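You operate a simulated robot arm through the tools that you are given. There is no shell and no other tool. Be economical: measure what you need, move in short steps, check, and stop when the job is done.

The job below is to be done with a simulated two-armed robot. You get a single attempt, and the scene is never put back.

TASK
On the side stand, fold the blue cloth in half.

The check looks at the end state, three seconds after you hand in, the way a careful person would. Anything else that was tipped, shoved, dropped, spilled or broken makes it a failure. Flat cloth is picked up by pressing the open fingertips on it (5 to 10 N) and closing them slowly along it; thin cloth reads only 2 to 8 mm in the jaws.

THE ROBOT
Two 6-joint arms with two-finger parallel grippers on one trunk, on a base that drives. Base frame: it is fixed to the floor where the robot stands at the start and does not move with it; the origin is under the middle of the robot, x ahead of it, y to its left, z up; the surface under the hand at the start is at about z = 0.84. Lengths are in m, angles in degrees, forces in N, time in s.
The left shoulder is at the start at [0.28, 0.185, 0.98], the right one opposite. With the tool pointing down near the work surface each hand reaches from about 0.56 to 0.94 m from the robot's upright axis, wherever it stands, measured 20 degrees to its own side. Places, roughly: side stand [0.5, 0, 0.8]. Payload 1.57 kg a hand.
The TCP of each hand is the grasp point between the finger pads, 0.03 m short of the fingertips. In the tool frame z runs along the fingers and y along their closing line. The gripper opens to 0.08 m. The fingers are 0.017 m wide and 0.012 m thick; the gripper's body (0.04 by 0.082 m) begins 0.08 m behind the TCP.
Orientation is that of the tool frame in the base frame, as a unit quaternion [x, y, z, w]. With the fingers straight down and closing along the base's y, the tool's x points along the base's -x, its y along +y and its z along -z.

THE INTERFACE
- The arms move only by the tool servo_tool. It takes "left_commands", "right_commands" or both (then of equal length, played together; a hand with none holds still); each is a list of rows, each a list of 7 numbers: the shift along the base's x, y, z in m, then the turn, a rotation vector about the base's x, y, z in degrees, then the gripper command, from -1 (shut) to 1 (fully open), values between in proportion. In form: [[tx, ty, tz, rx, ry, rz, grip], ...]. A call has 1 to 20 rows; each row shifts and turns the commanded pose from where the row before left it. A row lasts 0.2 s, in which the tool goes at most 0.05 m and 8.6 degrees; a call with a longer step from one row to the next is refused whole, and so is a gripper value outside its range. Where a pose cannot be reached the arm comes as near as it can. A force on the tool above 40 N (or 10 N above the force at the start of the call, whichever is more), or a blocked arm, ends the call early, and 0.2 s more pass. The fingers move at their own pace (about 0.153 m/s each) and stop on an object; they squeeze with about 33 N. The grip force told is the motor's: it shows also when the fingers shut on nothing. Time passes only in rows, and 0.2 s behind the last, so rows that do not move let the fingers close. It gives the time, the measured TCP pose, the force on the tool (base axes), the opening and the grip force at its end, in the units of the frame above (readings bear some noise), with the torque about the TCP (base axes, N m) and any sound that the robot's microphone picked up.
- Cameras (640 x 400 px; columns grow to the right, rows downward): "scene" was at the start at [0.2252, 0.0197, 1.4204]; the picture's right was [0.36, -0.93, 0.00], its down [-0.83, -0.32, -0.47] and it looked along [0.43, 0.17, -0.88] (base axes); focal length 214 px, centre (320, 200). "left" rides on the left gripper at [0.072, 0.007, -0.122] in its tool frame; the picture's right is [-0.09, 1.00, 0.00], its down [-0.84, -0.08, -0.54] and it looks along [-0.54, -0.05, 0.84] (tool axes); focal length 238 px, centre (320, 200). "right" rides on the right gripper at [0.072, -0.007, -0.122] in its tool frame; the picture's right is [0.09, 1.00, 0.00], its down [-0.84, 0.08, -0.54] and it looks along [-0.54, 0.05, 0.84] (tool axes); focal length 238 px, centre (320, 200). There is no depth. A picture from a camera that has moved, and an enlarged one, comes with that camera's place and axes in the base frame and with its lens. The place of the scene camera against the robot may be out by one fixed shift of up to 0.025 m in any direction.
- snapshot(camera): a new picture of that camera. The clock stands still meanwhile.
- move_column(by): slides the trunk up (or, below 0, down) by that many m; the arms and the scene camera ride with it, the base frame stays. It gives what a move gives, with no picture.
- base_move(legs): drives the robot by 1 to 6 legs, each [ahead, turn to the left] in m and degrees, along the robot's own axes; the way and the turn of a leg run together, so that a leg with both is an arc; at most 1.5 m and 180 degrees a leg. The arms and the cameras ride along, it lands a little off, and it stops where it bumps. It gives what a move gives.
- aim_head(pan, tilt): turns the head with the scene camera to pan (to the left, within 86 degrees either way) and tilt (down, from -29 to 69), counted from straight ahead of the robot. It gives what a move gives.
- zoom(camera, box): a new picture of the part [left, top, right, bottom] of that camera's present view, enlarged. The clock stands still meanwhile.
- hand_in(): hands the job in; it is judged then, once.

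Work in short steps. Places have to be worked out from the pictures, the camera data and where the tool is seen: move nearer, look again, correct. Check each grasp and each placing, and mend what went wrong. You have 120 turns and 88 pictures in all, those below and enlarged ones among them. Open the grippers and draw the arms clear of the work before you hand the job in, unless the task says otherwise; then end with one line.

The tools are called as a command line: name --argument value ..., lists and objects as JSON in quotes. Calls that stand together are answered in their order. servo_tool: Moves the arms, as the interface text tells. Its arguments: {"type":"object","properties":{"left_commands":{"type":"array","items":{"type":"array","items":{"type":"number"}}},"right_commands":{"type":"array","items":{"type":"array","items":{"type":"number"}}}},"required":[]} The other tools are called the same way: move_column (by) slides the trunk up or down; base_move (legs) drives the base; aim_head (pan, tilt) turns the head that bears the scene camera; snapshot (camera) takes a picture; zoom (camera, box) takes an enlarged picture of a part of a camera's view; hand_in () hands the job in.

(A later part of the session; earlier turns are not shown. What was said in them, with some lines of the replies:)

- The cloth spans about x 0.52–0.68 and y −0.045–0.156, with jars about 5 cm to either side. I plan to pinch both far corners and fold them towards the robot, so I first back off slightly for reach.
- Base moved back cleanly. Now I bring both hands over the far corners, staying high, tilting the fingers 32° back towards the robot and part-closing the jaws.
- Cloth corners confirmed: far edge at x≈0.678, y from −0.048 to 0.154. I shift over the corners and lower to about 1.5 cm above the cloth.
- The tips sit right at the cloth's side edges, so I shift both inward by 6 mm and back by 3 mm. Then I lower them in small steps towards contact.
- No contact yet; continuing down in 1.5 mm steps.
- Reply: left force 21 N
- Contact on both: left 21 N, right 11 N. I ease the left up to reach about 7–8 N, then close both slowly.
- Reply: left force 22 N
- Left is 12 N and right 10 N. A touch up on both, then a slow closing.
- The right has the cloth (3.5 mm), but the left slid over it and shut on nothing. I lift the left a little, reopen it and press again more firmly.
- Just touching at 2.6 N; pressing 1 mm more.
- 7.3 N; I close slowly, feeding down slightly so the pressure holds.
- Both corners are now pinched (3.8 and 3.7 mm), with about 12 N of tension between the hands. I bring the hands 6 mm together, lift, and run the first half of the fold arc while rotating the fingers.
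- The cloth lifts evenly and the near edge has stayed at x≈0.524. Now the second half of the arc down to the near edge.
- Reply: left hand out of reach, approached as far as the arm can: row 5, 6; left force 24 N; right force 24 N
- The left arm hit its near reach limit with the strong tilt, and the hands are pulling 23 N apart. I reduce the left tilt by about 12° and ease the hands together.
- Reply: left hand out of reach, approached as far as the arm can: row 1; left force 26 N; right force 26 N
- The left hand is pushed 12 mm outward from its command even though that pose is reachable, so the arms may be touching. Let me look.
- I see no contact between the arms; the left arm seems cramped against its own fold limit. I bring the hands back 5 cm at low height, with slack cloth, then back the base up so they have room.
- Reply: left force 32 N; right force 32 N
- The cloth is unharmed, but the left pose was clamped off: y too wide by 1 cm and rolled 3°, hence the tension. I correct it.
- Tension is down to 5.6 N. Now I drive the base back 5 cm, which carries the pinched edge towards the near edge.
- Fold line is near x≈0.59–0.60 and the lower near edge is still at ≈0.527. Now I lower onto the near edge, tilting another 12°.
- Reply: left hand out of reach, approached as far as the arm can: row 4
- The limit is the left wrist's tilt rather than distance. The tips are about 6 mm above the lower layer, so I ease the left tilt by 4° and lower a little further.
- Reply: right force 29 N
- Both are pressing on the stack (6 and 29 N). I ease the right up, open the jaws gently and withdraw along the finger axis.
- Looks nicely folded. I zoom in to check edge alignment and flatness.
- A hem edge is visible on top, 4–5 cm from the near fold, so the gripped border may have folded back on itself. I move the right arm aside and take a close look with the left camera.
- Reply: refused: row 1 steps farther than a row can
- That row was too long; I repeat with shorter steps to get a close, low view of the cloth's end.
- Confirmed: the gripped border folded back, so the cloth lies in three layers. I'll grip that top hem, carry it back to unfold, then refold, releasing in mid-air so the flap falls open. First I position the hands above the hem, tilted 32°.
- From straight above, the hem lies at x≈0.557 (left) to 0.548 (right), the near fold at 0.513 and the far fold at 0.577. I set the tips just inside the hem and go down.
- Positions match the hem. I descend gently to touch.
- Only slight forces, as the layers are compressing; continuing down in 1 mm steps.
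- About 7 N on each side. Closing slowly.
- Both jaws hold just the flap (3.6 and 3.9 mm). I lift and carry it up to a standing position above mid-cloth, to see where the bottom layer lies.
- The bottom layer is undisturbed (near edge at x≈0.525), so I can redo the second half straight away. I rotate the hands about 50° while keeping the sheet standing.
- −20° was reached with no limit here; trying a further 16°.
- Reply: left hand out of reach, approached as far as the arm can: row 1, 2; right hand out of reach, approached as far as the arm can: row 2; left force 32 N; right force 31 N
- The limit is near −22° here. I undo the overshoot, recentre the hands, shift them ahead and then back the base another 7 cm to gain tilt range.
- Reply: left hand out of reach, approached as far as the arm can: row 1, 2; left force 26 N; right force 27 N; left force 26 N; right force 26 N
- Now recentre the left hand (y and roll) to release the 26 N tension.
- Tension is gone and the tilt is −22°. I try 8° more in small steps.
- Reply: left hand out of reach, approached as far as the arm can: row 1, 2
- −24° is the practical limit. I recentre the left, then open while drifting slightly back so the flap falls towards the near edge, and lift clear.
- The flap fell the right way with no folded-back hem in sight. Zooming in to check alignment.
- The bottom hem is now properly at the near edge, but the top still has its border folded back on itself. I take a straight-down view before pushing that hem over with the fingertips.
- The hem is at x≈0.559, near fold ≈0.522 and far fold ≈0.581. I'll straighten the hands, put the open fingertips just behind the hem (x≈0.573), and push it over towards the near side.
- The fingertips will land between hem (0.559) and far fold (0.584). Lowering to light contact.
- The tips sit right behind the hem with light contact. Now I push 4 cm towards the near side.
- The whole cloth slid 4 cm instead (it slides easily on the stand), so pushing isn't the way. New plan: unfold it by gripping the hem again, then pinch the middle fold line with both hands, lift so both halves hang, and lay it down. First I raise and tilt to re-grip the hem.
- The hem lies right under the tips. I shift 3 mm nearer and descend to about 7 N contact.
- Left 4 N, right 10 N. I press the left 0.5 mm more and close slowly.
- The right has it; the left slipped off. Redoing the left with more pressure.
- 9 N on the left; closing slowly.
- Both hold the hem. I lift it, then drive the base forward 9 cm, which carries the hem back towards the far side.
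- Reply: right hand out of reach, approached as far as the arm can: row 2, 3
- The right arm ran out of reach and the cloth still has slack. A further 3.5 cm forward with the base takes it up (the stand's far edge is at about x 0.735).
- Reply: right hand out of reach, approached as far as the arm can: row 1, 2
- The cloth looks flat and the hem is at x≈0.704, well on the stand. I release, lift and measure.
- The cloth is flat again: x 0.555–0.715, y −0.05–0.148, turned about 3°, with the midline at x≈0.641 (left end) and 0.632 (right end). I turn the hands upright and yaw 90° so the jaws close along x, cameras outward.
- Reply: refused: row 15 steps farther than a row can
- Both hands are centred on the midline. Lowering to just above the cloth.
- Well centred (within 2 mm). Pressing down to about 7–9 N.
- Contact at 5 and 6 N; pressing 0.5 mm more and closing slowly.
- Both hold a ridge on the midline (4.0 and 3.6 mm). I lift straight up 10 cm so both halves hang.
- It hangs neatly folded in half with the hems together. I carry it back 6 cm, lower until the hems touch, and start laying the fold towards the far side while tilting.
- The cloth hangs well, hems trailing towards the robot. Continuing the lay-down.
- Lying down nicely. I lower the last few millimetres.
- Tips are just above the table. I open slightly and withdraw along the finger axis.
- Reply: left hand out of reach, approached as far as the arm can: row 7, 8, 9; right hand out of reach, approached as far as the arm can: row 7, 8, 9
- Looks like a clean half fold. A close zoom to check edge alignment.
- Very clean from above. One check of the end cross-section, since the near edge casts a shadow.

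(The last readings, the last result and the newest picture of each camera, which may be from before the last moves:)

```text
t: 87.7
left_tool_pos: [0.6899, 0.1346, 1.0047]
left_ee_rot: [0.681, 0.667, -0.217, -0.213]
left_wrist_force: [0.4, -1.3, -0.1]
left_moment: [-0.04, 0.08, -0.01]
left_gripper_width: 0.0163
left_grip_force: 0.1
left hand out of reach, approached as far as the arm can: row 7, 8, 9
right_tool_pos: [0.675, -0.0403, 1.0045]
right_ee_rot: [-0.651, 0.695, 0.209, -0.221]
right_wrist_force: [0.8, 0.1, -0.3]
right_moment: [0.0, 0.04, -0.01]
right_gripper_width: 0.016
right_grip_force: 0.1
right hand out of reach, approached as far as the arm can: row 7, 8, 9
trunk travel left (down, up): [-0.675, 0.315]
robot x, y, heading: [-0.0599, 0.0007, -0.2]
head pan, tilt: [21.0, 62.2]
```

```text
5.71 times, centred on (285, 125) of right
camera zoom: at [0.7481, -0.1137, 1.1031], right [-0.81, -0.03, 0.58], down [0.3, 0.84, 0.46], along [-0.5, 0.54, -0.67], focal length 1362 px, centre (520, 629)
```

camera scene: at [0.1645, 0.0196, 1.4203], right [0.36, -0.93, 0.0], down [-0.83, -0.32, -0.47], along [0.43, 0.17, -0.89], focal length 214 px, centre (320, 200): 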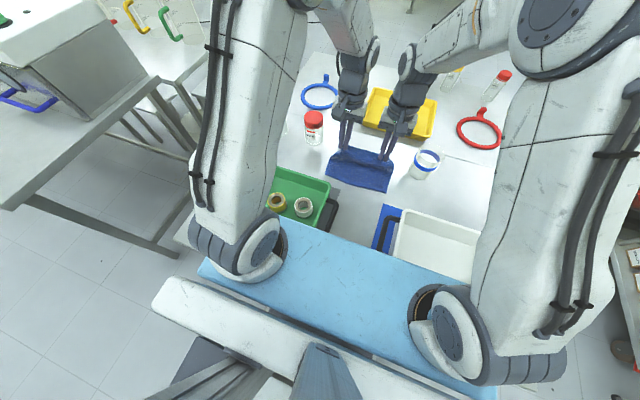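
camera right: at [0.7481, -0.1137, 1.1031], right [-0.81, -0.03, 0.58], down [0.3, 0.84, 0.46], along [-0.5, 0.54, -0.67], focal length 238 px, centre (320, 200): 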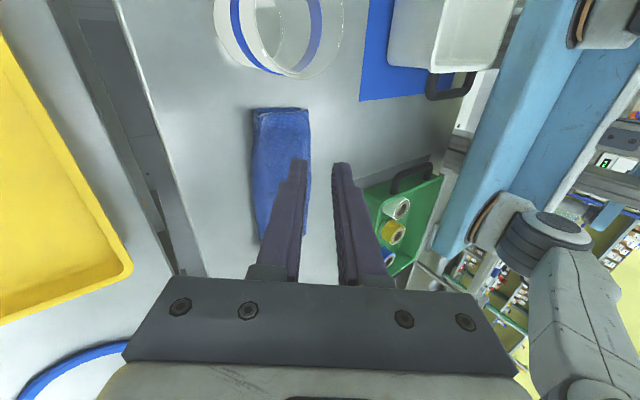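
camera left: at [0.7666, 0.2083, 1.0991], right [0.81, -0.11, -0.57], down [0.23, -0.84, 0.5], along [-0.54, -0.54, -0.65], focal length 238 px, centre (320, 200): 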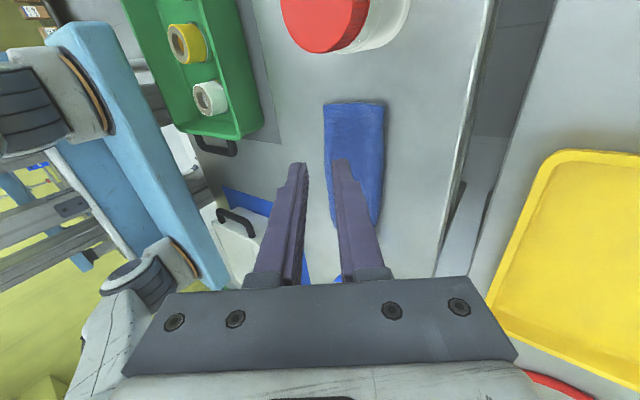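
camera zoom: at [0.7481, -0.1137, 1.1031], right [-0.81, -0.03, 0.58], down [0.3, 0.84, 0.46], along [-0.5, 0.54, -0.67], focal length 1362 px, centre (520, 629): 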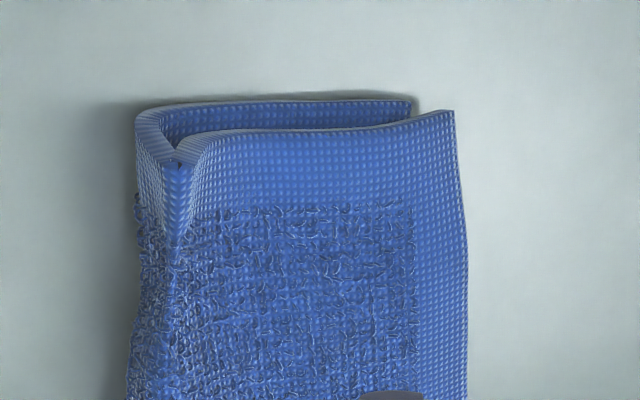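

A proper two-layer half fold with hems together. I raise the arms, spread them clear and open the grippers, then take a final look.

servo_tool --left_commands '[[-0.01, 0, 0.03, 0, 0, 0, 0], [-0.01, 0.01, 0.03, 0, -6, 0, 1], [-0.01, 0.03, 0.02, 0, -6, 0, 1], [-0.01, 0.03, 0.02, 0, -6, 0, 1], [0, 0.03, 0, 0, -6, 0, 1], [0, 0.03, 0, 0, -6, 0, 1]]' --right_commands '[[-0.01, 0, 0.03, 0, 0, 0, 0], [-0.01, -0.01, 0.03, 0, -6, 0, 1], [-0.01, -0.03, 0.02, 0, -6, 0, 1], [-0.01, -0.03, 0.02, 0, -6, 0, 1], [0, -0.03, 0, 0, -6, 0, 1], [0, -0.03, 0, 0, -6, 0, 1]]'

snapshot --camera "scene"

```text
t: 89.1
left_tool_pos: [0.6486, 0.268, 1.1005]
left_ee_rot: [0.714, 0.699, -0.033, -0.033]
left_wrist_force: [0.1, -0.5, -0.2]
left_moment: [-0.03, 0.04, 0.02]
left_gripper_width: 0.0801
left_grip_force: 0.1
left hand out of reach, approached as far as the arm can: row 1
right_tool_pos: [0.6355, -0.1746, 1.1025]
right_ee_rot: [-0.683, 0.728, 0.033, -0.033]
right_wrist_force: [-0.7, -0.6, 0.7]
right_moment: [-0.04, 0.02, 0.03]
right_gripper_width: 0.08
right_grip_force: 0.1
right hand out of reach, approached as far as the arm can: row 1
trunk travel left (down, up): [-0.675, 0.315]
robot x, y, heading: [-0.0575, 0.0009, 0.1]
head pan, tilt: [21.0, 62.2]
```

```text
9 pictures are left
camera scene: at [0.1669, 0.0192, 1.4203], right [0.36, -0.93, 0.0], down [-0.83, -0.32, -0.47], along [0.43, 0.17, -0.89], focal length 214 px, centre (320, 200)
```

scene: 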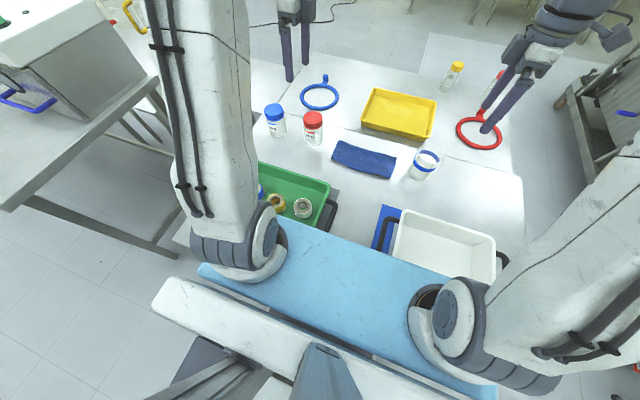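

All other items are upright and in place, the cloth is folded in half, and the arms are clear with the grippers open. Handing in.

hand_in

```text
The job is handed in.
```

The blue cloth is folded in half on the side stand with its hems together; it sits a few centimetres farther from the robot than it started, nothing else looks moved or tipped, and both arms are clear with the grippers open.
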